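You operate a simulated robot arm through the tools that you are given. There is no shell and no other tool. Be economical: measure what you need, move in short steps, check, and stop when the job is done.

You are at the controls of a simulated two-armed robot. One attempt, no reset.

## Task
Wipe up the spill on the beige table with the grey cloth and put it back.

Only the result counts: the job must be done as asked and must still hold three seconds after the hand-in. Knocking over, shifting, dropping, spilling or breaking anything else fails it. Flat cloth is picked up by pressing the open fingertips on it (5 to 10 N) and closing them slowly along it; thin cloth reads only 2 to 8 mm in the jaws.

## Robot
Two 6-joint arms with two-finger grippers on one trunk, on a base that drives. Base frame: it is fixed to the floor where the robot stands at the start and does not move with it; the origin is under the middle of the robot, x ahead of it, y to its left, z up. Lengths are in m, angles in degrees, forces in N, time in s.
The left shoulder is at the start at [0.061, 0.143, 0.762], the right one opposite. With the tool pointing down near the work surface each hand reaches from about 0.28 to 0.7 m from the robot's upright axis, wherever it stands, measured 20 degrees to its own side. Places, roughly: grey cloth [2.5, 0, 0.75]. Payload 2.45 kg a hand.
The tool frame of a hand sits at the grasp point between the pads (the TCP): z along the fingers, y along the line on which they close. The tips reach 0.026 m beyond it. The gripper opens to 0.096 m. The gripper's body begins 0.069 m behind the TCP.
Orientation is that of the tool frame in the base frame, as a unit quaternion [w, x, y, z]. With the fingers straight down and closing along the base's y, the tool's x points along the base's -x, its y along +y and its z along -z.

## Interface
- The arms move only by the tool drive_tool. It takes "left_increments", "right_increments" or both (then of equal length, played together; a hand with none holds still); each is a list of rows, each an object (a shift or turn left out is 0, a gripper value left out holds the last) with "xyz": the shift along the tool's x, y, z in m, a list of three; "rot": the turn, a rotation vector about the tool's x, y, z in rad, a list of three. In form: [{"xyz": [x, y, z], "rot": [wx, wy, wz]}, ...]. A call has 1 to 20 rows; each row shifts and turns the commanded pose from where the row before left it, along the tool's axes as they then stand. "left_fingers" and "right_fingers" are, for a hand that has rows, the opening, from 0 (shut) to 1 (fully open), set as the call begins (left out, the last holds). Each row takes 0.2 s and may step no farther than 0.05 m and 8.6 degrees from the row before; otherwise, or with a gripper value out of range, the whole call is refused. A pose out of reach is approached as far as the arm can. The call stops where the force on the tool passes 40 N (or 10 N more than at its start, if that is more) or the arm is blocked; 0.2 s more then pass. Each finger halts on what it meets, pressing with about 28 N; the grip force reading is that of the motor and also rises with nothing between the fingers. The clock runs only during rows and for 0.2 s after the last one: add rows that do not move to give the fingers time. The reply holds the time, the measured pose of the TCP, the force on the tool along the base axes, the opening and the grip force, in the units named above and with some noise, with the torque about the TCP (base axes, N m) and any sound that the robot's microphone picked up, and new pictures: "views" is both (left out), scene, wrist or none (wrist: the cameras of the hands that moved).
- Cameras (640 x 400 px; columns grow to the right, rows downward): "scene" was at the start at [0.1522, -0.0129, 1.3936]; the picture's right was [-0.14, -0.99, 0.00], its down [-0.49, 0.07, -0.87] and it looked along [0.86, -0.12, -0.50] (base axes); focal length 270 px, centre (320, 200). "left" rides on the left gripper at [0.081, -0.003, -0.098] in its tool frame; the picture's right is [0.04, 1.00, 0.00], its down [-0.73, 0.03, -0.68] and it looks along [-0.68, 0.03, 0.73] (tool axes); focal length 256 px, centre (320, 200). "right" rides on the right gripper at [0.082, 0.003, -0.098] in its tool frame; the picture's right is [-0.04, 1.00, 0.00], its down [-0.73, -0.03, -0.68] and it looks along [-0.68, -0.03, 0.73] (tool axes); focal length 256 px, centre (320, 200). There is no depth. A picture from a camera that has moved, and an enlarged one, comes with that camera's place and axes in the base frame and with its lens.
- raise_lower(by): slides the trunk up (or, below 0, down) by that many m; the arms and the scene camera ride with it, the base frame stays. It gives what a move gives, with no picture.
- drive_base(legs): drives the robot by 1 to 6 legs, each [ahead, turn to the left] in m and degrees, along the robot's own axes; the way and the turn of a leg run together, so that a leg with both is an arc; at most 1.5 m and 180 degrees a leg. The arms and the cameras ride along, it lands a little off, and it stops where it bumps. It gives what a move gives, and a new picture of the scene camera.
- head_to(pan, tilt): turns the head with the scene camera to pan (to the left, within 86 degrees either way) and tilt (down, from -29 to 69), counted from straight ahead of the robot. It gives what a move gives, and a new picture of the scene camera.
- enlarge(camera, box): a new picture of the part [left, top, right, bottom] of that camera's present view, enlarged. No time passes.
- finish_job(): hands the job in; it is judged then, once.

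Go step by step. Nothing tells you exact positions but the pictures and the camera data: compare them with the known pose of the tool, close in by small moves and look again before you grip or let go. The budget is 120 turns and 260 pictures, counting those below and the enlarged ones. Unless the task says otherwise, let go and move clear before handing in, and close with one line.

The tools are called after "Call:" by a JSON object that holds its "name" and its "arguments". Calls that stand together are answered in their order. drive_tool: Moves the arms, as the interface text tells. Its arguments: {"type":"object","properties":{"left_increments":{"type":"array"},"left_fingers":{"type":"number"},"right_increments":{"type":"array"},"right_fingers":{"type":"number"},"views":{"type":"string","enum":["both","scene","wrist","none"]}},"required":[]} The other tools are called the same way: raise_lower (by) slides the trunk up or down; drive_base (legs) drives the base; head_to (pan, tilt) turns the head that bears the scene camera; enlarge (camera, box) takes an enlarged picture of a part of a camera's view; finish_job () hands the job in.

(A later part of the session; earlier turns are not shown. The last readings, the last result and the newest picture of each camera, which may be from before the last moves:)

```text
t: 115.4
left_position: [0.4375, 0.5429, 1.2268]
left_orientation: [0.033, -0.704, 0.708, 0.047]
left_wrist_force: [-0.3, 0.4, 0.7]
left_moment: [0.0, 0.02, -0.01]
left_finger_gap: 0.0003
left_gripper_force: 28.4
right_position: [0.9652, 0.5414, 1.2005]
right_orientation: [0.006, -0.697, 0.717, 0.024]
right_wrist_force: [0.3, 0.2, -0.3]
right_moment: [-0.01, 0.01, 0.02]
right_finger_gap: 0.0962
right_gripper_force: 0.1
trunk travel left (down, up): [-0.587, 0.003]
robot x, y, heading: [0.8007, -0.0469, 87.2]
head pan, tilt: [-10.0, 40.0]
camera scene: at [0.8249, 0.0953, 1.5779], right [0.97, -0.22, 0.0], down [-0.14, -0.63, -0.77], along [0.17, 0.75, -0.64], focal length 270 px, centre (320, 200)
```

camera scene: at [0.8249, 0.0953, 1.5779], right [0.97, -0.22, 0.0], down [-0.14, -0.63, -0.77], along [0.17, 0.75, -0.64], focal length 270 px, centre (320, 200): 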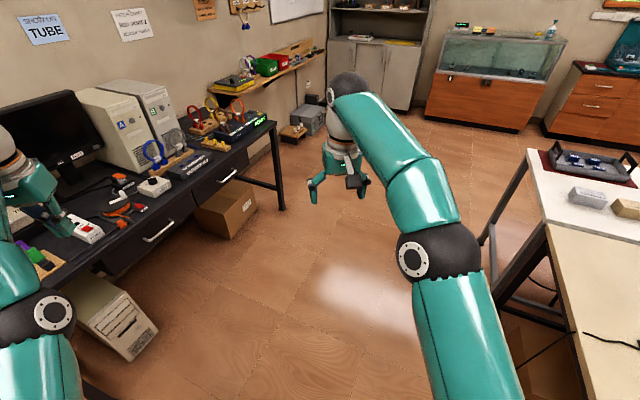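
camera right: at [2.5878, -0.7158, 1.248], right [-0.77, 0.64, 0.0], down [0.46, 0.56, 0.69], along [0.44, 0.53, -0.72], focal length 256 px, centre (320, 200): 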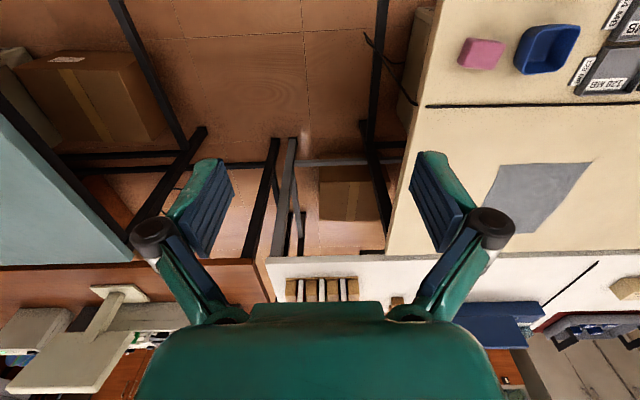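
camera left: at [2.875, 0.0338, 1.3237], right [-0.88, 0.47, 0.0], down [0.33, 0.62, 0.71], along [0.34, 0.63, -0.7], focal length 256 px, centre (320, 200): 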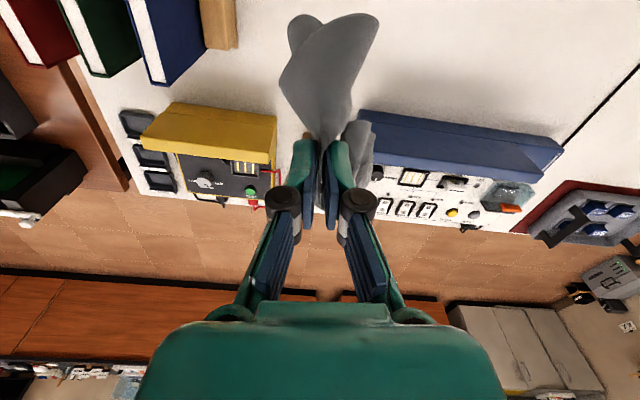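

The grip has slipped: the cloth fell to the floor near [0.98, -0.56], clear of my wheels. I'll turn round to it and pick it up again.

Call:
{"name": "drive_base", "arguments": {"legs": [[0, -33]]}}

Call:
{"name": "drive_base", "arguments": {"legs": [[0, -33]]}}

Call:
{"name": "drive_base", "arguments": {"legs": [[0, -33]]}}

Call:
{"name": "drive_base", "arguments": {"legs": [[0, -33]]}}

Call:
{"name": "head_to", "arguments": {"pan": -20, "tilt": 60}}

```text
t: 117.6
left_position: [0.8188, 0.6555, 1.2292]
left_orientation: [0.047, -0.474, 0.878, 0.035]
left_wrist_force: [0.5, -0.5, -0.1]
left_moment: [-0.01, 0.01, 0.01]
left_finger_gap: 0.0
left_gripper_force: 28.1
right_position: [1.2614, 0.3596, 1.2009]
right_orientation: [0.013, -0.466, 0.884, 0.022]
right_wrist_force: [0.5, 0.3, 0.2]
right_moment: [-0.03, 0.01, -0.02]
right_finger_gap: 0.0962
right_gripper_force: 0.1
trunk travel left (down, up): [-0.587, 0.003]
robot x, y, heading: [0.778, -0.0288, 54.4]
head pan, tilt: [-10.0, 40.0]
camera scene: at [0.8751, 0.0805, 1.5778], right [0.7, -0.71, 0.0], down [-0.46, -0.45, -0.76], along [0.54, 0.54, -0.64], focal length 270 px, centre (320, 200)
```

scene: 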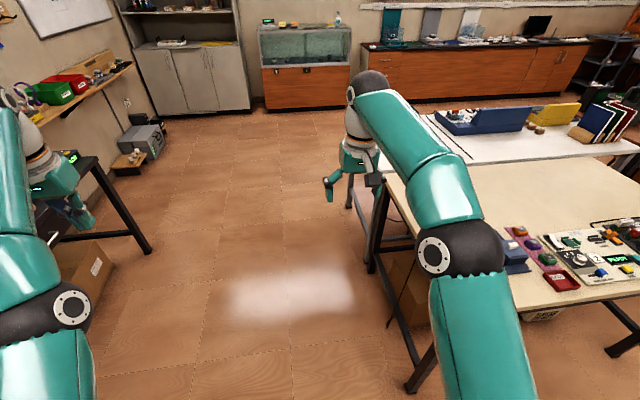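

```text
t: 119.8
left_position: [1.1828, 0.5293, 1.2313]
left_orientation: [0.056, -0.211, 0.976, 0.021]
left_wrist_force: [-0.4, -0.2, -1.0]
left_moment: [-0.03, 0.02, 0.0]
left_finger_gap: 0.0
left_gripper_force: 27.5
right_position: [1.3908, 0.0387, 1.2009]
right_orientation: [0.019, -0.201, 0.979, 0.017]
right_wrist_force: [0.3, 0.4, 0.0]
right_moment: [0.0, -0.01, 0.02]
right_finger_gap: 0.0964
right_gripper_force: 0.1
trunk travel left (down, up): [-0.587, 0.003]
robot x, y, heading: [0.764, -0.0022, 22.0]
head pan, tilt: [-10.0, 40.0]
camera scene: at [0.9056, 0.037, 1.5779], right [0.21, -0.98, 0.0], down [-0.63, -0.14, -0.77], along [0.75, 0.16, -0.64], focal length 270 px, centre (320, 200)
```

scene: 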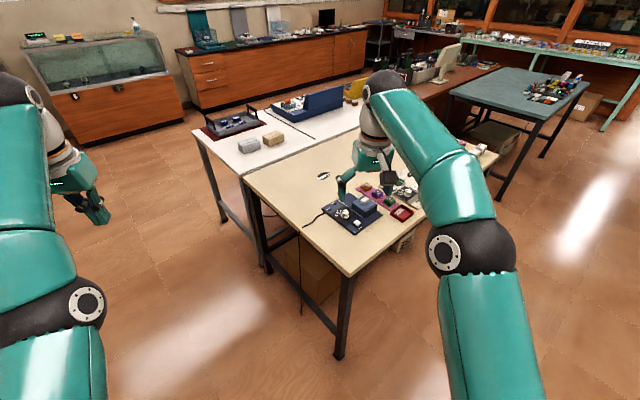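

```text
t: 121.9
left_position: [1.4135, 0.22, 1.2327]
left_orientation: [0.061, 0.071, 0.996, 0.006]
left_wrist_force: [-0.3, 0.7, -0.5]
left_moment: [0.02, 0.01, -0.01]
left_finger_gap: 0.0002
left_gripper_force: 28.5
right_position: [1.3196, -0.3062, 1.2029]
right_orientation: [0.023, 0.082, 0.996, 0.012]
right_wrist_force: [0.1, -0.6, 0.0]
right_moment: [0.01, 0.03, 0.01]
right_finger_gap: 0.096
right_gripper_force: 0.0
trunk travel left (down, up): [-0.587, 0.003]
robot x, y, heading: [0.7726, 0.0272, -10.3]
head pan, tilt: [-10.0, 40.0]
camera scene: at [0.9138, -0.0163, 1.5779], right [-0.35, -0.94, 0.0], down [-0.6, 0.22, -0.77], along [0.72, -0.26, -0.64], focal length 270 px, centre (320, 200)
```

scene: 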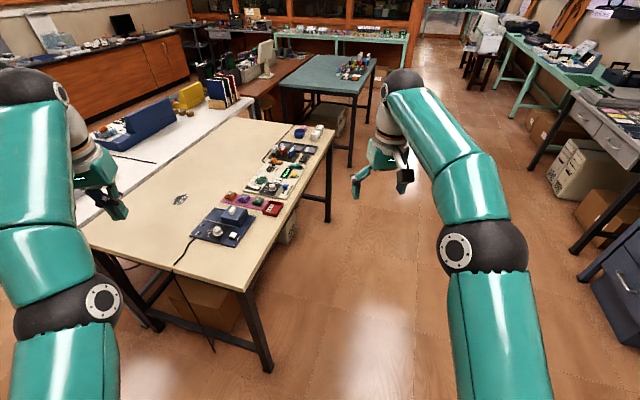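

```text
t: 124.0
left_position: [1.4179, -0.1576, 1.2343]
left_orientation: [0.06, 0.348, 0.936, -0.011]
left_wrist_force: [-0.4, -0.1, -0.5]
left_moment: [0.02, -0.01, 0.03]
left_finger_gap: 0.0
left_gripper_force: 28.0
right_position: [1.0518, -0.5485, 1.2038]
right_orientation: [0.025, 0.359, 0.933, 0.005]
right_wrist_force: [-0.4, -0.3, 0.5]
right_moment: [0.04, 0.01, 0.01]
right_finger_gap: 0.0961
right_gripper_force: 0.2
trunk travel left (down, up): [-0.587, 0.003]
robot x, y, heading: [0.7892, 0.0479, -42.6]
head pan, tilt: [-10.0, 40.0]
camera scene: at [0.8895, -0.0618, 1.5779], right [-0.79, -0.61, 0.0], down [-0.39, 0.51, -0.77], along [0.47, -0.61, -0.64], focal length 270 px, centre (320, 200)
```

scene: 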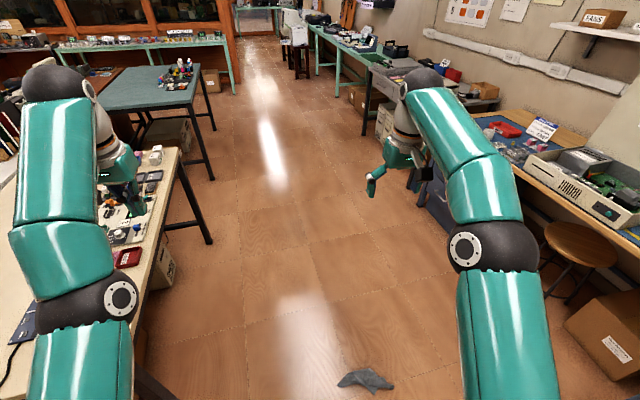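

```text
t: 124.9
left_position: [1.4192, -0.155, 1.2339]
left_orientation: [0.062, 0.347, 0.936, -0.013]
left_wrist_force: [-0.3, -0.2, -1.0]
left_moment: [-0.03, 0.05, -0.02]
left_finger_gap: 0.0
left_gripper_force: 28.3
right_position: [1.0542, -0.5461, 1.2041]
right_orientation: [0.026, 0.358, 0.933, 0.004]
right_wrist_force: [-1.0, 0.5, 1.4]
right_moment: [-0.05, 0.06, -0.03]
right_finger_gap: 0.096
right_gripper_force: 0.1
trunk travel left (down, up): [-0.587, 0.003]
robot x, y, heading: [0.7915, 0.0455, -42.1]
head pan, tilt: [-20.0, 60.0]
camera scene: at [0.8691, -0.0509, 1.5514], right [-0.89, -0.46, 0.0], down [-0.4, 0.77, -0.5], along [0.23, -0.44, -0.87], focal length 270 px, centre (320, 200)
```

scene: 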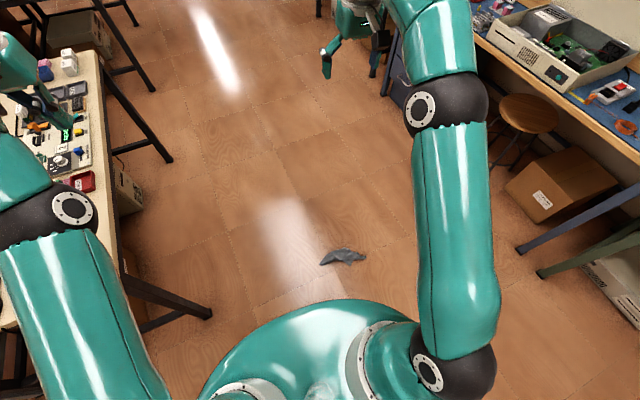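

The cloth lies at [0.99, -0.56] on the floor. I'll turn further so the left hand faces it, then lower the trunk.

Call:
{"name": "drive_base", "arguments": {"legs": [[0, -24]]}}

Call:
{"name": "drive_base", "arguments": {"legs": [[0, -22]]}}

Call:
{"name": "head_to", "arguments": {"pan": 5, "tilt": 60}}

```text
t: 126.7
left_position: [1.2801, -0.3953, 1.2348]
left_orientation: [0.059, 0.534, 0.843, -0.025]
left_wrist_force: [0.4, 0.7, -1.2]
left_moment: [0.06, -0.02, 0.0]
left_finger_gap: 0.0002
left_gripper_force: 28.5
right_position: [0.7857, -0.5998, 1.2023]
right_orientation: [0.027, 0.544, 0.838, -0.001]
right_wrist_force: [0.1, 0.6, 1.0]
right_moment: [-0.02, -0.02, 0.02]
right_finger_gap: 0.096
right_gripper_force: 0.0
trunk travel left (down, up): [-0.587, 0.003]
robot x, y, heading: [0.8101, 0.0576, -66.6]
head pan, tilt: [-20.0, 60.0]
camera scene: at [0.8393, -0.0636, 1.5513], right [-1.0, -0.06, 0.0], down [-0.05, 0.86, -0.5], along [0.03, -0.5, -0.87], focal length 270 px, centre (320, 200)
```

scene: 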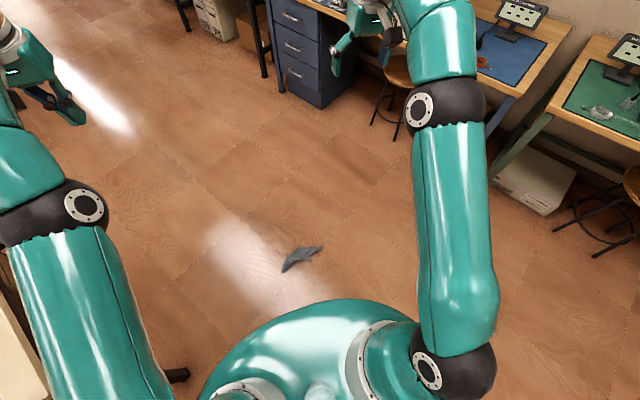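

```text
t: 128.6
left_position: [1.0727, -0.5428, 1.2365]
left_orientation: [0.055, 0.686, 0.724, -0.036]
left_wrist_force: [-0.6, -0.2, -0.7]
left_moment: [0.01, -0.06, 0.02]
left_finger_gap: 0.0
left_gripper_force: 27.8
right_position: [0.5369, -0.5438, 1.2021]
right_orientation: [0.026, 0.696, 0.717, -0.006]
right_wrist_force: [-1.0, 0.0, -0.2]
right_moment: [0.0, -0.01, 0.02]
right_finger_gap: 0.0963
right_gripper_force: 0.1
trunk travel left (down, up): [-0.587, 0.003]
robot x, y, heading: [0.8309, 0.0561, -89.0]
head pan, tilt: [-20.0, 60.0]
stopped in leg 1: the robot was blocked; the commanded pose is now the measured one
camera scene: at [0.8097, -0.0661, 1.5512], right [-0.94, 0.33, 0.0], down [0.28, 0.82, -0.5], along [-0.16, -0.47, -0.87], focal length 270 px, centre (320, 200)
```

scene: 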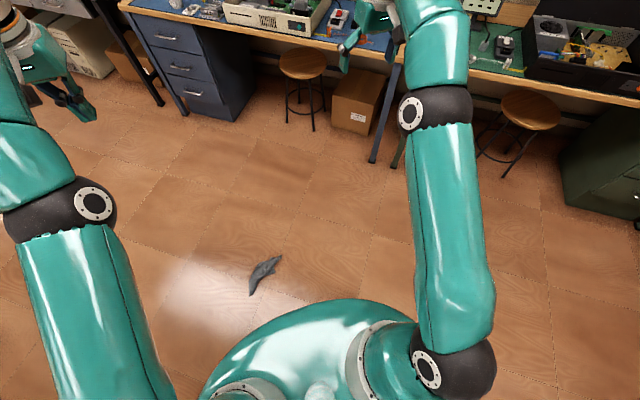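

```text
t: 129.4
left_position: [1.0743, -0.543, 1.2362]
left_orientation: [0.054, 0.686, 0.725, -0.037]
left_wrist_force: [-0.4, -0.9, 0.2]
left_moment: [-0.01, 0.01, -0.01]
left_finger_gap: 0.0
left_gripper_force: 27.7
right_position: [0.5385, -0.5422, 1.2036]
right_orientation: [0.027, 0.696, 0.717, -0.007]
right_wrist_force: [0.1, 0.9, 0.5]
right_moment: [-0.02, 0.0, 0.0]
right_finger_gap: 0.096
right_gripper_force: 0.1
trunk travel left (down, up): [-0.587, 0.003]
robot x, y, heading: [0.8312, 0.0569, -89.2]
head pan, tilt: [5.0, 60.0]
camera scene: at [0.8398, -0.0691, 1.5513], right [-0.99, -0.1, 0.0], down [-0.09, 0.86, -0.5], along [0.05, -0.5, -0.87], focal length 270 px, centre (320, 200)
```

scene: 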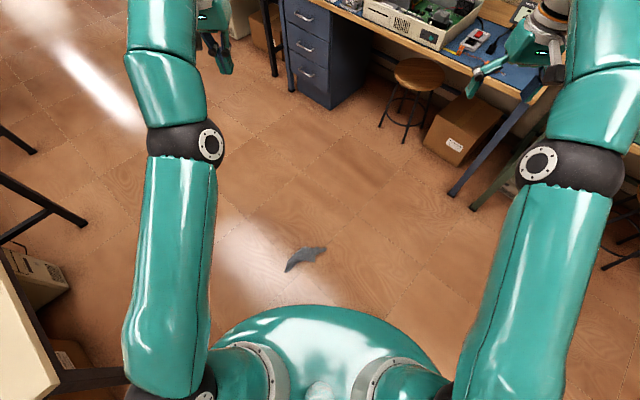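

I'll lower the trunk, straighten the left tool, open it and centre it over the cloth on the floor.

Call:
{"name": "raise_lower", "arguments": {"by": -0.56}}

Call:
{"name": "drive_tool", "arguments": {"left_increments": [{"rot": [0.02, 0.129, 0]}, {"xyz": [-0.004, -0.043, 0]}, {"xyz": [-0.004, -0.042, 0]}, {"xyz": [0, 0, 0.045]}, {"xyz": [0, 0, 0.045]}, {"xyz": [0, 0, 0.045]}, {"xyz": [0, 0, 0.045]}, {"xyz": [0, 0, 0.045]}, {"xyz": [0, 0, 0.045]}, {"xyz": [0, 0, 0.045]}, {"xyz": [0, 0, 0.045]}, {}], "left_fingers": 1}}

```text
refused: -0.56 is not a number from -0.4 to 0.4
```

```text
t: 132.0
left_position: [0.9884, -0.5257, 0.8567]
left_orientation: [0.001, 0.688, 0.726, 0.0]
left_wrist_force: [0.5, 0.2, 1.4]
left_moment: [-0.03, -0.03, 0.03]
left_finger_gap: 0.0962
left_gripper_force: 0.1
left hand out of reach, approached as far as the arm can: row 1, 2, 3
right_position: [0.5387, -0.5429, 1.2049]
right_orientation: [0.025, 0.696, 0.717, -0.007]
right_wrist_force: [-0.5, 0.6, 0.6]
right_moment: [-0.02, 0.0, 0.02]
right_finger_gap: 0.096
right_gripper_force: 0.0
trunk travel left (down, up): [-0.587, 0.003]
robot x, y, heading: [0.8336, 0.0589, -89.4]
head pan, tilt: [5.0, 60.0]
camera scene: at [0.8401, -0.0684, 1.5513], right [-0.99, -0.1, 0.0], down [-0.09, 0.86, -0.5], along [0.05, -0.5, -0.87], focal length 270 px, centre (320, 200)
camera left: at [0.979, -0.443, 0.9567], right [1.0, 0.09, 0.0], down [0.07, -0.73, 0.68], along [0.06, -0.68, -0.73], focal length 256 px, centre (320, 200)
```

scene: 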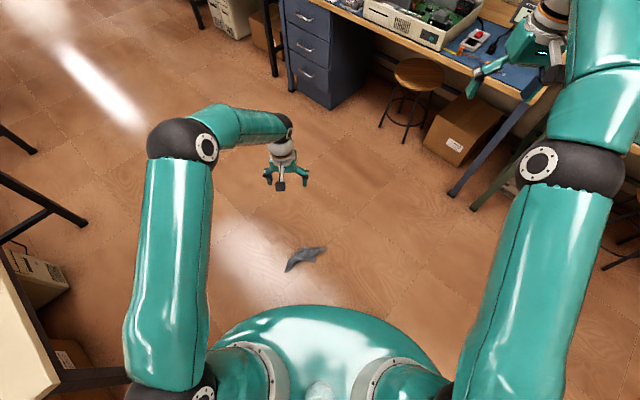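
left: 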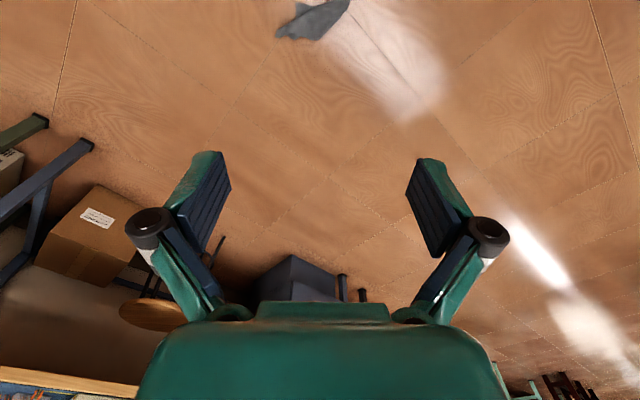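

Now I'll lower the trunk in two allowed steps and look.

Call:
{"name": "raise_lower", "arguments": {"by": -0.4}}

Call:
{"name": "raise_lower", "arguments": {"by": -0.16}}

Call:
{"name": "drive_tool", "arguments": {"left_increments": [{"xyz": [0, 0, 0.045]}, {"xyz": [0, 0, 0.045]}, {"xyz": [0, 0, 0.03]}, {}]}}

```text
t: 135.9
left_position: [0.9874, -0.5244, 0.458]
left_orientation: [0.0, 0.688, 0.726, 0.0]
left_wrist_force: [0.3, 0.3, 0.5]
left_moment: [0.0, 0.0, -0.01]
left_finger_gap: 0.0961
left_gripper_force: 0.1
right_position: [0.5396, -0.5432, 0.8043]
right_orientation: [0.026, 0.696, 0.717, -0.006]
right_wrist_force: [-0.2, -0.1, -0.5]
right_moment: [0.01, 0.0, 0.02]
right_finger_gap: 0.0963
right_gripper_force: 0.0
trunk travel left (down, up): [-0.187, 0.403]
robot x, y, heading: [0.8306, 0.0627, -89.1]
head pan, tilt: [5.0, 60.0]
```

```text
t: 137.7
left_position: [0.9873, -0.5245, 0.2982]
left_orientation: [0.0, 0.687, 0.726, 0.001]
left_wrist_force: [-0.3, 0.3, 0.0]
left_moment: [-0.02, 0.0, 0.01]
left_finger_gap: 0.096
left_gripper_force: 0.0
right_position: [0.5388, -0.5414, 0.6436]
right_orientation: [0.025, 0.696, 0.717, -0.005]
right_wrist_force: [0.6, 0.4, 1.0]
right_moment: [-0.03, -0.02, -0.01]
right_finger_gap: 0.0959
right_gripper_force: 0.1
trunk travel left (down, up): [-0.027, 0.563]
robot x, y, heading: [0.8307, 0.057, -89.0]
head pan, tilt: [5.0, 60.0]
```

```text
t: 138.7
left_position: [0.9881, -0.5248, 0.1773]
left_orientation: [0.0, 0.688, 0.726, 0.0]
left_wrist_force: [-0.8, -0.4, -0.3]
left_moment: [-0.04, -0.03, 0.03]
left_finger_gap: 0.096
left_gripper_force: 0.1
right_position: [0.5378, -0.5424, 0.6434]
right_orientation: [0.026, 0.697, 0.717, -0.006]
right_wrist_force: [-0.1, -0.4, 0.0]
right_moment: [0.01, 0.0, -0.03]
right_finger_gap: 0.0961
right_gripper_force: 0.1
trunk travel left (down, up): [-0.027, 0.563]
robot x, y, heading: [0.8341, 0.059, -89.3]
head pan, tilt: [5.0, 60.0]
camera scene: at [0.8401, -0.0687, 0.9912], right [-0.99, -0.1, 0.0], down [-0.09, 0.86, -0.5], along [0.05, -0.5, -0.87], focal length 270 px, centre (320, 200)
camera left: at [0.9798, -0.443, 0.2769], right [1.0, 0.09, 0.0], down [0.07, -0.73, 0.68], along [0.06, -0.68, -0.73], focal length 256 px, centre (320, 200)
```

scene: 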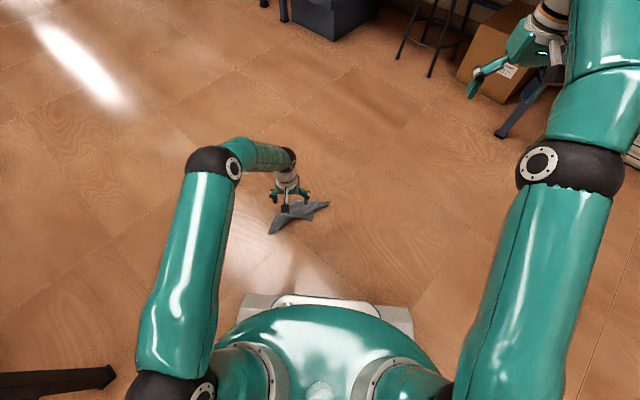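
left: 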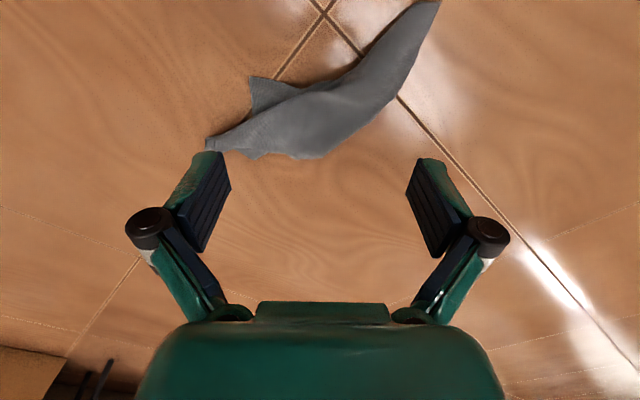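

The cloth lies bunched under the hand as a roll about 7 cm wide. I'll turn the fingers across it to straddle it, and shift to its middle.

Call:
{"name": "drive_tool", "arguments": {"left_increments": [{"xyz": [-0.03, 0.008, 0]}, {"rot": [0, 0, 0.145]}, {"rot": [0, 0, 0.145]}, {"rot": [0, 0, 0.145]}, {"rot": [0, 0, 0.145]}, {"rot": [0, 0, 0.145]}, {"rot": [0, 0, 0.145]}, {"rot": [0, 0, 0.145]}, {"xyz": [0, 0, 0.04]}, {}], "views": "wrist"}}

```text
t: 140.9
left_position: [0.9956, -0.5544, 0.1377]
left_orientation: [0.0, 0.954, 0.3, 0.001]
left_wrist_force: [-0.1, -0.3, -0.3]
left_moment: [0.01, 0.0, 0.02]
left_finger_gap: 0.0961
left_gripper_force: 0.1
right_position: [0.5384, -0.5421, 0.6429]
right_orientation: [0.025, 0.696, 0.718, -0.006]
right_wrist_force: [0.5, -0.1, 0.1]
right_moment: [0.01, 0.0, 0.02]
right_finger_gap: 0.0959
right_gripper_force: 0.0
trunk travel left (down, up): [-0.027, 0.563]
robot x, y, heading: [0.8325, 0.0587, -89.2]
head pan, tilt: [5.0, 60.0]
camera left: at [1.0612, -0.5034, 0.2379], right [0.6, -0.8, 0.0], down [-0.59, -0.44, 0.68], along [-0.54, -0.41, -0.73], focal length 256 px, centre (320, 200)
```

left: 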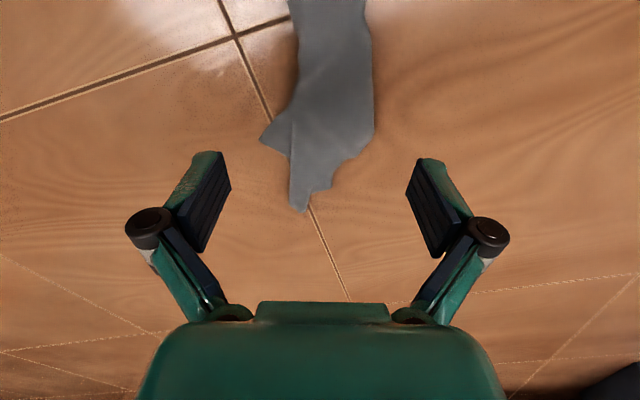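

Well aligned. I'll go down to just above the floor.

Call:
{"name": "drive_tool", "arguments": {"left_increments": [{"xyz": [0, 0.004, 0.04]}, {"xyz": [0, 0, 0.035]}, {"xyz": [0, 0, 0.02]}, {"xyz": [0, 0, 0.008]}, {}], "views": "wrist"}}

```text
t: 142.1
left_position: [0.9997, -0.5578, 0.0529]
left_orientation: [-0.001, 0.954, 0.3, 0.0]
left_wrist_force: [0.5, -0.1, 0.7]
left_moment: [-0.03, -0.01, -0.01]
left_finger_gap: 0.0958
left_gripper_force: 0.0
left hand out of reach, approached as far as the arm can: row 3, 4
right_position: [0.5384, -0.5428, 0.6443]
right_orientation: [0.025, 0.696, 0.718, -0.006]
right_wrist_force: [-0.4, -0.2, -0.2]
right_moment: [0.0, -0.01, 0.04]
right_finger_gap: 0.0959
right_gripper_force: 0.1
trunk travel left (down, up): [-0.027, 0.563]
robot x, y, heading: [0.832, 0.0577, -88.9]
head pan, tilt: [5.0, 60.0]
camera left: at [1.0643, -0.5071, 0.1522], right [0.6, -0.8, 0.0], down [-0.58, -0.44, 0.68], along [-0.54, -0.41, -0.73], focal length 256 px, centre (320, 200)
```

left: 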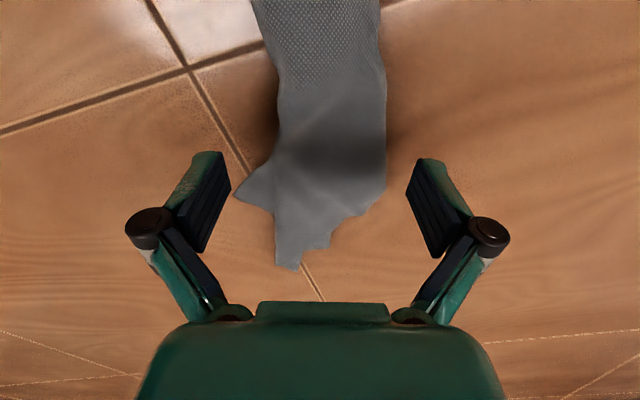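

The arm is at its lower limit with the tips about 27 mm up. I'll lower the trunk by 0.024 m.

Call:
{"name": "raise_lower", "arguments": {"by": -0.024}}

Call:
{"name": "drive_tool", "arguments": {"left_increments": [{}], "views": "wrist"}}

```text
t: 142.8
left_position: [0.9988, -0.5575, 0.0297]
left_orientation: [0.0, 0.954, 0.3, 0.0]
left_wrist_force: [0.1, -0.1, -0.1]
left_moment: [-0.02, 0.0, 0.01]
left_finger_gap: 0.0959
left_gripper_force: 0.1
right_position: [0.539, -0.5426, 0.6197]
right_orientation: [0.025, 0.696, 0.718, -0.007]
right_wrist_force: [-0.5, 0.5, -0.1]
right_moment: [-0.01, 0.01, 0.01]
right_finger_gap: 0.0962
right_gripper_force: 0.0
trunk travel left (down, up): [-0.003, 0.587]
robot x, y, heading: [0.8291, 0.0579, -89.1]
head pan, tilt: [5.0, 60.0]
```

```text
t: 143.2
left_position: [0.9996, -0.5584, 0.03]
left_orientation: [0.0, 0.954, 0.299, 0.001]
left_wrist_force: [0.5, -0.1, 0.6]
left_moment: [-0.01, -0.02, 0.01]
left_finger_gap: 0.096
left_gripper_force: 0.0
right_position: [0.5381, -0.5436, 0.6195]
right_orientation: [0.025, 0.696, 0.718, -0.006]
right_wrist_force: [0.1, -0.4, 0.0]
right_moment: [0.03, 0.0, 0.03]
right_finger_gap: 0.0963
right_gripper_force: 0.1
trunk travel left (down, up): [-0.003, 0.587]
robot x, y, heading: [0.8289, 0.0581, -89.2]
head pan, tilt: [5.0, 60.0]
camera left: at [1.0644, -0.5073, 0.1284], right [0.6, -0.8, 0.0], down [-0.58, -0.44, 0.68], along [-0.54, -0.41, -0.73], focal length 256 px, centre (320, 200)
```

left: 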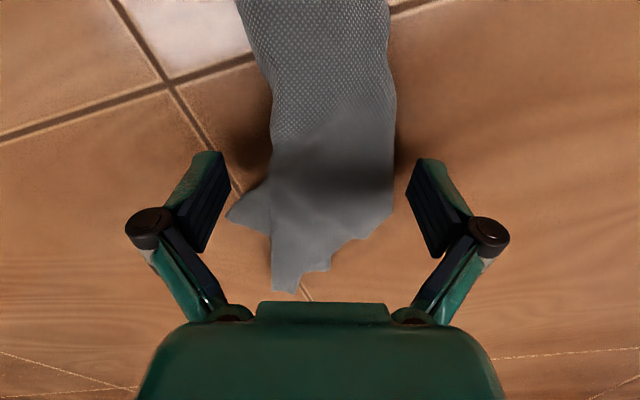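

The fingers straddle the cloth, with tips 4 mm above the floor. I'll close gradually while easing up a little as the tips lengthen.

Call:
{"name": "drive_tool", "arguments": {"left_increments": [{}, {"xyz": [0, 0, -0.003]}, {}], "left_fingers": 0.5, "views": "none"}}

Call:
{"name": "drive_tool", "arguments": {"left_increments": [{"xyz": [0, 0, -0.003]}, {"xyz": [0, 0, -0.003]}, {}], "left_fingers": 0.2, "views": "none"}}

Call:
{"name": "drive_tool", "arguments": {"left_increments": [{"xyz": [0, 0, -0.002]}, {}, {}], "left_fingers": 0, "views": "wrist"}}

```text
t: 144.0
left_position: [1.0008, -0.558, 0.0324]
left_orientation: [-0.001, 0.954, 0.301, 0.0]
left_wrist_force: [0.7, 0.6, 0.4]
left_moment: [0.01, 0.01, 0.01]
left_finger_gap: 0.048
left_gripper_force: 0.0
right_position: [0.5384, -0.543, 0.6189]
right_orientation: [0.025, 0.696, 0.717, -0.006]
right_wrist_force: [-0.7, -0.4, -0.1]
right_moment: [-0.01, 0.01, 0.0]
right_finger_gap: 0.0958
right_gripper_force: 0.0
trunk travel left (down, up): [-0.003, 0.587]
robot x, y, heading: [0.8257, 0.0578, -89.1]
head pan, tilt: [5.0, 60.0]
```

```text
t: 144.8
left_position: [0.9996, -0.5594, 0.038]
left_orientation: [-0.001, 0.954, 0.3, 0.0]
left_wrist_force: [0.6, -0.7, -0.6]
left_moment: [-0.03, 0.0, -0.01]
left_finger_gap: 0.0192
left_gripper_force: 0.0
right_position: [0.5384, -0.5425, 0.6195]
right_orientation: [0.026, 0.696, 0.717, -0.007]
right_wrist_force: [0.6, -0.1, -0.5]
right_moment: [0.0, -0.04, 0.0]
right_finger_gap: 0.096
right_gripper_force: 0.1
trunk travel left (down, up): [-0.003, 0.587]
robot x, y, heading: [0.8308, 0.0565, -89.1]
head pan, tilt: [5.0, 60.0]
```

```text
t: 145.6
left_position: [0.9993, -0.5601, 0.0394]
left_orientation: [-0.001, 0.954, 0.3, 0.001]
left_wrist_force: [-0.7, 0.3, -0.4]
left_moment: [0.04, 0.01, -0.04]
left_finger_gap: 0.0044
left_gripper_force: 26.7
right_position: [0.5392, -0.5422, 0.6195]
right_orientation: [0.026, 0.697, 0.717, -0.005]
right_wrist_force: [0.4, 0.6, -0.6]
right_moment: [-0.01, -0.02, -0.02]
right_finger_gap: 0.0963
right_gripper_force: 0.1
trunk travel left (down, up): [-0.003, 0.587]
robot x, y, heading: [0.8292, 0.0608, -88.9]
head pan, tilt: [5.0, 60.0]
camera left: at [1.064, -0.5086, 0.1387], right [0.6, -0.8, 0.0], down [-0.59, -0.45, 0.68], along [-0.54, -0.41, -0.74], focal length 256 px, centre (320, 200)
```

left: 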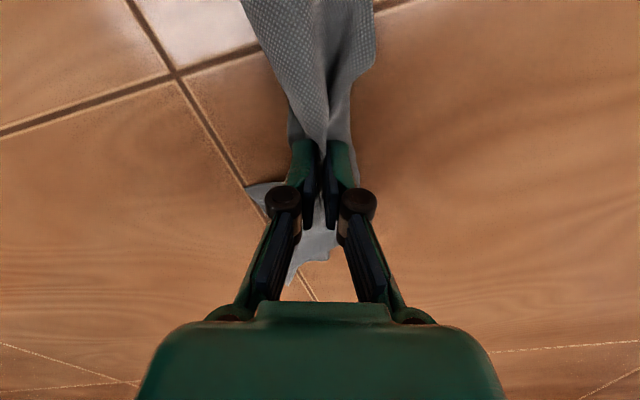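

It's gripped, but only by the very tips and a bit high. I'll reopen, go 12 mm lower and close again for a deeper grip.

Call:
{"name": "drive_tool", "arguments": {"left_increments": [{}, {}, {"xyz": [0, 0, 0.006]}, {"xyz": [0, 0, 0.006]}, {}], "left_fingers": 0.75, "views": "none"}}

Call:
{"name": "drive_tool", "arguments": {"left_increments": [{}, {}, {}, {}, {}], "left_fingers": 0, "views": "wrist"}}

```text
t: 146.8
left_position: [1.001, -0.5575, 0.0277]
left_orientation: [0.0, 0.954, 0.3, 0.0]
left_wrist_force: [-0.3, 0.2, -0.5]
left_moment: [0.03, 0.0, -0.02]
left_finger_gap: 0.0719
left_gripper_force: 0.0
right_position: [0.5388, -0.543, 0.62]
right_orientation: [0.025, 0.697, 0.717, -0.006]
right_wrist_force: [-0.3, 0.0, 0.4]
right_moment: [-0.01, 0.0, -0.01]
right_finger_gap: 0.0959
right_gripper_force: 0.1
trunk travel left (down, up): [-0.003, 0.587]
robot x, y, heading: [0.8329, 0.0608, -89.0]
head pan, tilt: [5.0, 60.0]
```

```text
t: 148.0
left_position: [1.0007, -0.5585, 0.0281]
left_orientation: [0.001, 0.954, 0.3, 0.0]
left_wrist_force: [0.7, -1.0, 1.7]
left_moment: [0.07, 0.03, -0.02]
left_finger_gap: 0.0046
left_gripper_force: 34.6
right_position: [0.5381, -0.5412, 0.6203]
right_orientation: [0.025, 0.696, 0.718, -0.007]
right_wrist_force: [0.1, -0.3, -0.5]
right_moment: [0.01, -0.01, -0.02]
right_finger_gap: 0.0957
right_gripper_force: 0.1
trunk travel left (down, up): [-0.003, 0.587]
robot x, y, heading: [0.8281, 0.0596, -89.0]
head pan, tilt: [5.0, 60.0]
camera left: at [1.0652, -0.5069, 0.1274], right [0.6, -0.8, 0.0], down [-0.58, -0.44, 0.68], along [-0.54, -0.41, -0.73], focal length 256 px, centre (320, 200)
```

left: 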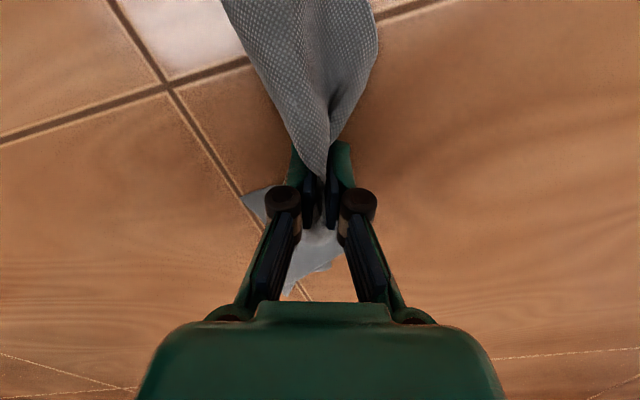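

That's a deeper grip, with the cloth up along the pads. I'll raise the trunk.

Call:
{"name": "raise_lower", "arguments": {"by": 0.2}}

Call:
{"name": "raise_lower", "arguments": {"by": 0.38}}

Call:
{"name": "drive_tool", "arguments": {"left_increments": [{}]}}

```text
t: 150.2
left_position: [1.0015, -0.5578, 0.2272]
left_orientation: [0.001, 0.954, 0.3, 0.0]
left_wrist_force: [0.2, -0.4, 2.6]
left_moment: [-0.01, 0.03, 0.01]
left_finger_gap: 0.0017
left_gripper_force: 25.9
right_position: [0.539, -0.5425, 0.8199]
right_orientation: [0.025, 0.696, 0.717, -0.007]
right_wrist_force: [-0.5, -0.5, 0.4]
right_moment: [0.02, -0.02, 0.02]
right_finger_gap: 0.0961
right_gripper_force: 0.0
trunk travel left (down, up): [-0.203, 0.387]
robot x, y, heading: [0.8303, 0.0596, -88.9]
head pan, tilt: [5.0, 60.0]
```

```text
t: 153.8
left_position: [1.0003, -0.5585, 0.6082]
left_orientation: [0.0, 0.954, 0.299, 0.0]
left_wrist_force: [-0.5, -0.7, -1.9]
left_moment: [0.07, 0.02, 0.0]
left_finger_gap: 0.0034
left_gripper_force: 24.9
right_position: [0.5393, -0.5426, 1.1995]
right_orientation: [0.025, 0.696, 0.717, -0.006]
right_wrist_force: [-0.5, 0.1, -0.3]
right_moment: [0.0, 0.02, 0.0]
right_finger_gap: 0.0962
right_gripper_force: 0.1
trunk travel left (down, up): [-0.583, 0.007]
robot x, y, heading: [0.833, 0.0604, -88.9]
head pan, tilt: [5.0, 60.0]
```

```text
t: 154.2
left_position: [1.0022, -0.5579, 0.6091]
left_orientation: [0.002, 0.954, 0.3, 0.001]
left_wrist_force: [1.6, -1.8, 3.6]
left_moment: [0.22, 0.17, 0.03]
left_finger_gap: 0.0021
left_gripper_force: 26.0
right_position: [0.5385, -0.5426, 1.2001]
right_orientation: [0.025, 0.696, 0.717, -0.007]
right_wrist_force: [0.0, -0.3, 0.4]
right_moment: [0.0, 0.01, 0.01]
right_finger_gap: 0.096
right_gripper_force: 0.1
trunk travel left (down, up): [-0.583, 0.007]
robot x, y, heading: [0.8294, 0.058, -89.0]
head pan, tilt: [5.0, 60.0]
camera scene: at [0.8401, -0.0689, 1.5473], right [-0.99, -0.1, 0.0], down [-0.09, 0.86, -0.5], along [0.05, -0.5, -0.87], focal length 270 px, centre (320, 200)
camera left: at [1.0655, -0.5076, 0.7075], right [0.6, -0.8, 0.0], down [-0.59, -0.44, 0.68], along [-0.54, -0.41, -0.73], focal length 256 px, centre (320, 200)
```

scene: 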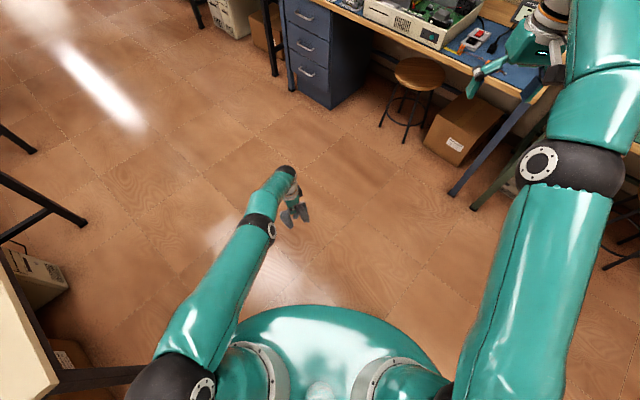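
left: 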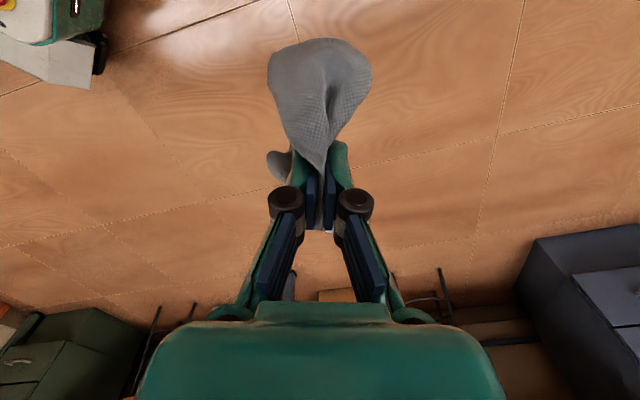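

The cloth hangs well. I'll raise the hand and then drive round to the table's left end.

Call:
{"name": "drive_tool", "arguments": {"left_increments": [{"xyz": [0, 0, -0.045]}, {"xyz": [0, 0, -0.045]}, {"xyz": [0, 0, -0.045]}, {"xyz": [0, 0, -0.045]}, {"xyz": [0, 0, -0.045]}, {"xyz": [0, 0, -0.045]}, {"xyz": [0, 0, -0.045]}, {"xyz": [0, 0, -0.045]}, {"xyz": [0, 0, -0.045]}, {"xyz": [0, 0, -0.045]}, {"xyz": [0, 0, -0.045]}, {}], "views": "wrist"}}

Call:
{"name": "drive_base", "arguments": {"legs": [[0, 32]]}}

Call:
{"name": "drive_base", "arguments": {"legs": [[0, 32]]}}

Call:
{"name": "drive_base", "arguments": {"legs": [[0, 32]]}}

Call:
{"name": "drive_base", "arguments": {"legs": [[0, 31]]}}

```text
t: 156.8
left_position: [1.0021, -0.5583, 1.1032]
left_orientation: [0.0, 0.954, 0.3, 0.0]
left_wrist_force: [0.2, -0.3, 0.0]
left_moment: [0.04, 0.0, 0.0]
left_finger_gap: 0.0049
left_gripper_force: 26.8
right_position: [0.539, -0.5427, 1.1998]
right_orientation: [0.025, 0.696, 0.718, -0.006]
right_wrist_force: [0.2, -0.9, -0.3]
right_moment: [0.02, -0.02, 0.0]
right_finger_gap: 0.0959
right_gripper_force: 0.0
trunk travel left (down, up): [-0.583, 0.007]
robot x, y, heading: [0.8284, 0.0576, -89.2]
head pan, tilt: [5.0, 60.0]
camera left: at [1.0657, -0.5073, 1.2019], right [0.6, -0.8, 0.0], down [-0.59, -0.44, 0.68], along [-0.54, -0.41, -0.73], focal length 256 px, centre (320, 200)
```

left: 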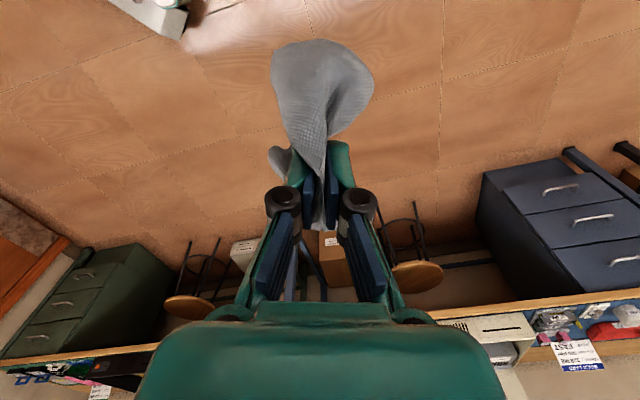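

```text
t: 158.9
left_position: [1.2887, -0.3925, 1.1035]
left_orientation: [0.0, 0.844, 0.536, -0.001]
left_wrist_force: [-0.4, 0.0, -3.1]
left_moment: [-0.01, 0.05, 0.0]
left_finger_gap: 0.0038
left_gripper_force: 24.0
right_position: [0.8797, -0.612, 1.2011]
right_orientation: [0.027, 0.486, 0.873, 0.0]
right_wrist_force: [1.7, 1.0, 0.3]
right_moment: [0.0, 0.02, 0.0]
right_finger_gap: 0.0959
right_gripper_force: 0.0
trunk travel left (down, up): [-0.583, 0.007]
robot x, y, heading: [0.806, 0.0425, -58.8]
head pan, tilt: [5.0, 60.0]
stopped in leg 1: the robot was blocked; the commanded pose is now the measured one
camera scene: at [0.8829, -0.0624, 1.5473], right [-0.81, -0.59, 0.0], down [-0.51, 0.7, -0.5], along [0.29, -0.4, -0.87], focal length 270 px, centre (320, 200)
```

scene: 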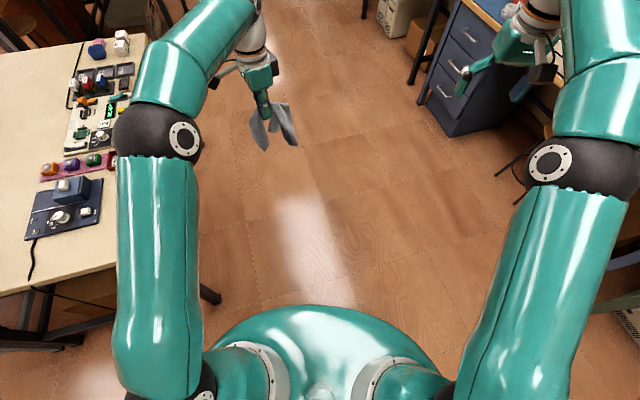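

```text
t: 161.1
left_position: [1.4438, -0.063, 1.1032]
left_orientation: [0.0, 0.658, 0.753, -0.001]
left_wrist_force: [0.4, 0.0, 0.2]
left_moment: [0.0, 0.03, -0.03]
left_finger_gap: 0.0048
left_gripper_force: 33.5
right_position: [1.2183, -0.4681, 1.2001]
right_orientation: [0.026, 0.221, 0.975, 0.008]
right_wrist_force: [-0.2, -1.0, -0.1]
right_moment: [0.0, -0.02, 0.03]
right_finger_gap: 0.0961
right_gripper_force: 0.0
trunk travel left (down, up): [-0.583, 0.007]
robot x, y, heading: [0.791, 0.0198, -26.4]
head pan, tilt: [5.0, 60.0]
camera scene: at [0.9109, -0.0338, 1.5472], right [-0.37, -0.93, 0.0], down [-0.81, 0.32, -0.5], along [0.46, -0.18, -0.87], focal length 270 px, centre (320, 200)
```

scene: 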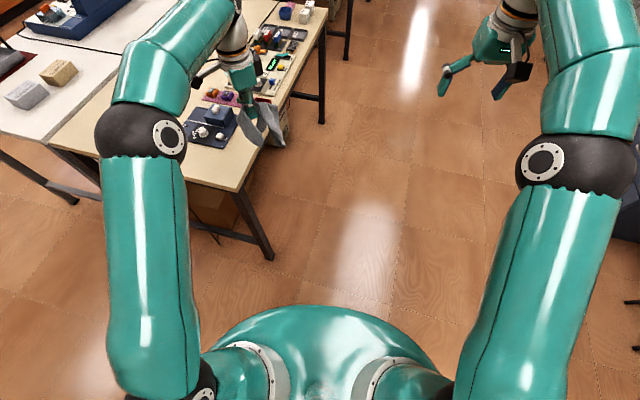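

```text
t: 163.2
left_position: [1.3842, 0.2993, 1.105]
left_orientation: [0.0, 0.422, 0.907, 0.0]
left_wrist_force: [0.8, 0.7, 2.3]
left_moment: [0.01, -0.03, -0.03]
left_finger_gap: 0.0027
left_gripper_force: 28.5
right_position: [1.4125, -0.1633, 1.2004]
right_orientation: [0.022, -0.059, 0.998, 0.014]
right_wrist_force: [-0.3, -0.2, -0.1]
right_moment: [-0.02, 0.0, 0.0]
right_finger_gap: 0.0959
right_gripper_force: 0.2
trunk travel left (down, up): [-0.583, 0.007]
robot x, y, heading: [0.7919, -0.0127, 5.8]
head pan, tilt: [5.0, 60.0]
camera scene: at [0.9224, 0.0083, 1.5472], right [0.19, -0.98, 0.0], down [-0.85, -0.16, -0.5], along [0.49, 0.09, -0.87], focal length 270 px, centre (320, 200)
```

scene: 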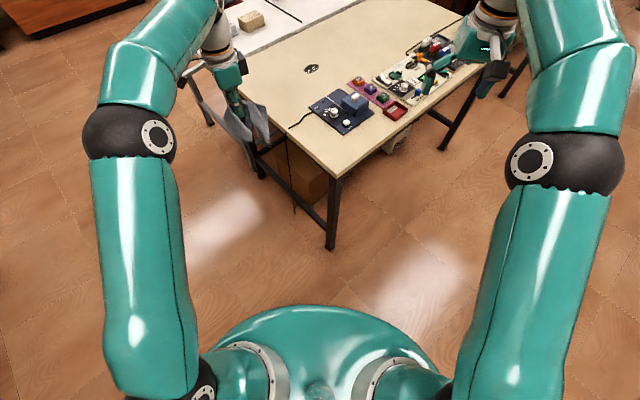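

```text
t: 165.3
left_position: [1.1421, 0.5626, 1.1046]
left_orientation: [0.0, 0.162, 0.987, 0.0]
left_wrist_force: [1.2, -0.1, -0.1]
left_moment: [-0.01, 0.01, -0.03]
left_finger_gap: 0.0035
left_gripper_force: 33.3
right_position: [1.4049, 0.1793, 1.2022]
right_orientation: [0.018, -0.326, 0.945, 0.02]
right_wrist_force: [0.6, -0.5, 0.9]
right_moment: [0.0, -0.03, 0.02]
right_finger_gap: 0.0961
right_gripper_force: 0.0
trunk travel left (down, up): [-0.583, 0.007]
robot x, y, heading: [0.812, -0.0332, 36.7]
head pan, tilt: [5.0, 60.0]
camera scene: at [0.9146, 0.0511, 1.5472], right [0.67, -0.75, 0.0], down [-0.65, -0.58, -0.5], along [0.37, 0.33, -0.87], focal length 270 px, centre (320, 200)
```

scene: 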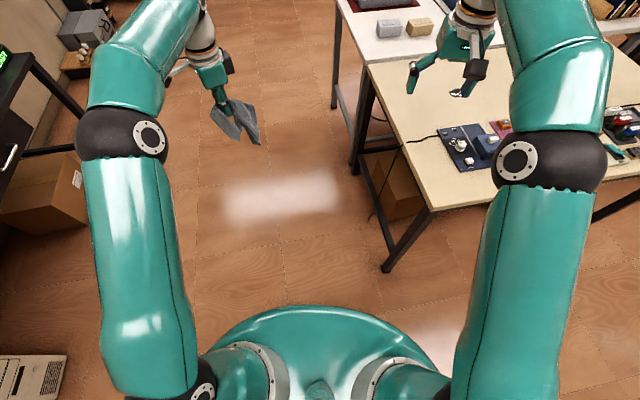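

Cloth held. I'll drive forward beside the left end and turn right to face along the table.

Call:
{"name": "drive_base", "arguments": {"legs": [[0, 6]]}}

Call:
{"name": "drive_base", "arguments": {"legs": [[0.78, 0]]}}

Call:
{"name": "drive_base", "arguments": {"legs": [[0, -32]]}}

Call:
{"name": "drive_base", "arguments": {"legs": [[0, -32]]}}

```text
t: 166.3
left_position: [1.0777, 0.5943, 1.105]
left_orientation: [0.001, 0.111, 0.994, 0.001]
left_wrist_force: [-0.1, 0.4, 0.0]
left_moment: [0.01, -0.05, 0.0]
left_finger_gap: 0.0036
left_gripper_force: 28.0
right_position: [1.3776, 0.2418, 1.2023]
right_orientation: [0.017, -0.375, 0.927, 0.021]
right_wrist_force: [-0.7, 0.5, 0.0]
right_moment: [-0.02, -0.05, -0.02]
right_finger_gap: 0.0961
right_gripper_force: 0.1
trunk travel left (down, up): [-0.583, 0.007]
robot x, y, heading: [0.8185, -0.0363, 42.8]
head pan, tilt: [5.0, 60.0]
camera scene: at [0.9079, 0.0569, 1.5474], right [0.74, -0.67, 0.0], down [-0.58, -0.64, -0.5], along [0.34, 0.37, -0.87], focal length 270 px, centre (320, 200)
```

scene: 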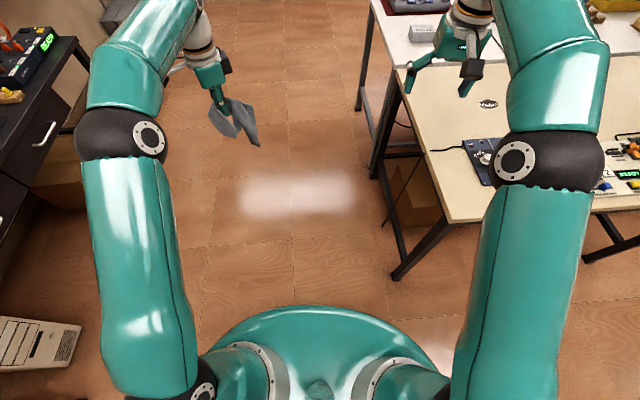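

```text
t: 170.6
left_position: [1.6508, 1.1405, 1.1059]
left_orientation: [0.0, 0.104, 0.995, 0.0]
left_wrist_force: [0.6, 0.8, -0.6]
left_moment: [-0.01, 0.01, 0.01]
left_finger_gap: 0.0039
left_gripper_force: 29.0
right_position: [1.955, 0.7916, 1.202]
right_orientation: [0.016, -0.38, 0.925, 0.02]
right_wrist_force: [0.4, 0.0, 0.2]
right_moment: [0.0, 0.05, -0.02]
right_finger_gap: 0.096
right_gripper_force: 0.1
trunk travel left (down, up): [-0.583, 0.007]
robot x, y, heading: [1.399, 0.5057, 43.5]
head pan, tilt: [5.0, 60.0]
camera scene: at [1.4875, 0.6022, 1.5472], right [0.75, -0.66, 0.0], down [-0.57, -0.65, -0.5], along [0.33, 0.37, -0.87], focal length 270 px, centre (320, 200)
```

scene: 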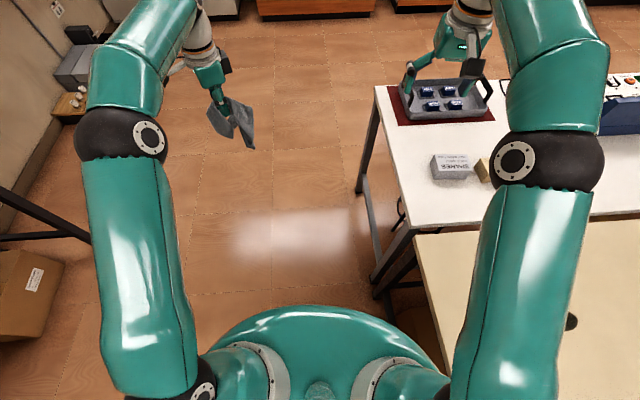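

```text
t: 172.4
left_position: [1.8833, 0.9877, 1.1096]
left_orientation: [-0.006, 0.308, 0.951, 0.001]
left_wrist_force: [-0.8, -4.0, 2.0]
left_moment: [0.15, -0.01, 0.05]
left_finger_gap: 0.0021
left_gripper_force: 25.2
right_position: [2.0247, 0.5446, 1.2015]
right_orientation: [0.022, -0.183, 0.983, 0.022]
right_wrist_force: [0.2, -2.5, 0.0]
right_moment: [0.17, 0.06, -0.01]
right_finger_gap: 0.0961
right_gripper_force: 0.1
trunk travel left (down, up): [-0.583, 0.007]
robot x, y, heading: [1.3904, 0.5336, 24.9]
head pan, tilt: [5.0, 60.0]
stopped in leg 1: the robot was blocked; the commanded pose is now the measured one
camera scene: at [1.5075, 0.587, 1.5474], right [0.5, -0.87, -0.01], down [-0.75, -0.43, -0.5], along [0.43, 0.25, -0.87], focal length 270 px, centre (320, 200)
```

scene: 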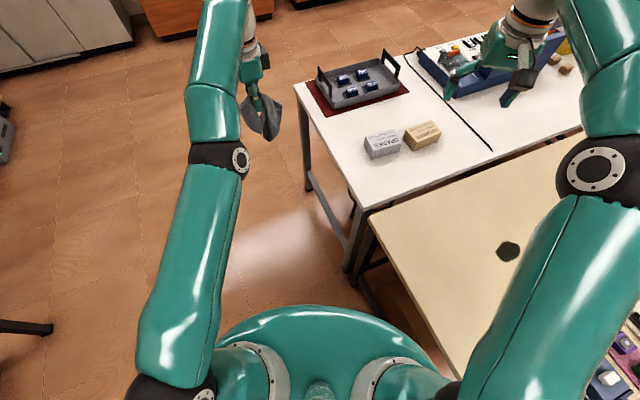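

```text
t: 173.4
left_position: [1.9071, 0.9667, 1.1087]
left_orientation: [0.001, 0.331, 0.944, 0.001]
left_wrist_force: [1.2, -0.5, 0.3]
left_moment: [0.13, -0.03, -0.02]
left_finger_gap: 0.0032
left_gripper_force: 32.0
right_position: [2.0237, 0.5175, 1.2033]
right_orientation: [0.024, -0.156, 0.987, 0.019]
right_wrist_force: [0.5, 0.3, 0.2]
right_moment: [0.04, 0.02, 0.0]
right_finger_gap: 0.0961
right_gripper_force: 0.0
trunk travel left (down, up): [-0.583, 0.007]
robot x, y, heading: [1.3906, 0.542, 23.7]
head pan, tilt: [5.0, 60.0]
stopped in leg 1: the robot was blocked; the commanded pose is now the measured one
camera scene: at [1.5072, 0.5948, 1.5473], right [0.48, -0.88, 0.0], down [-0.76, -0.41, -0.5], along [0.44, 0.24, -0.87], focal length 270 px, centre (320, 200)
```

scene: 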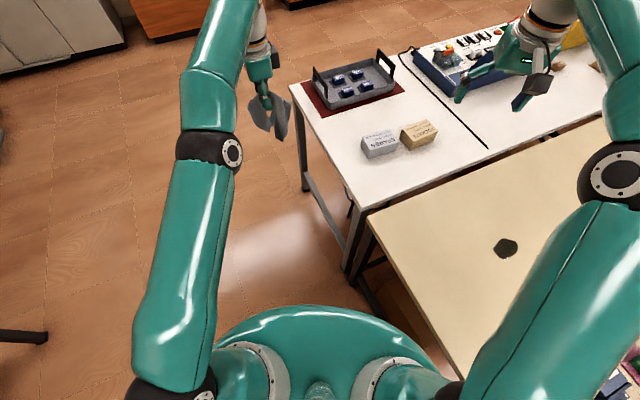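

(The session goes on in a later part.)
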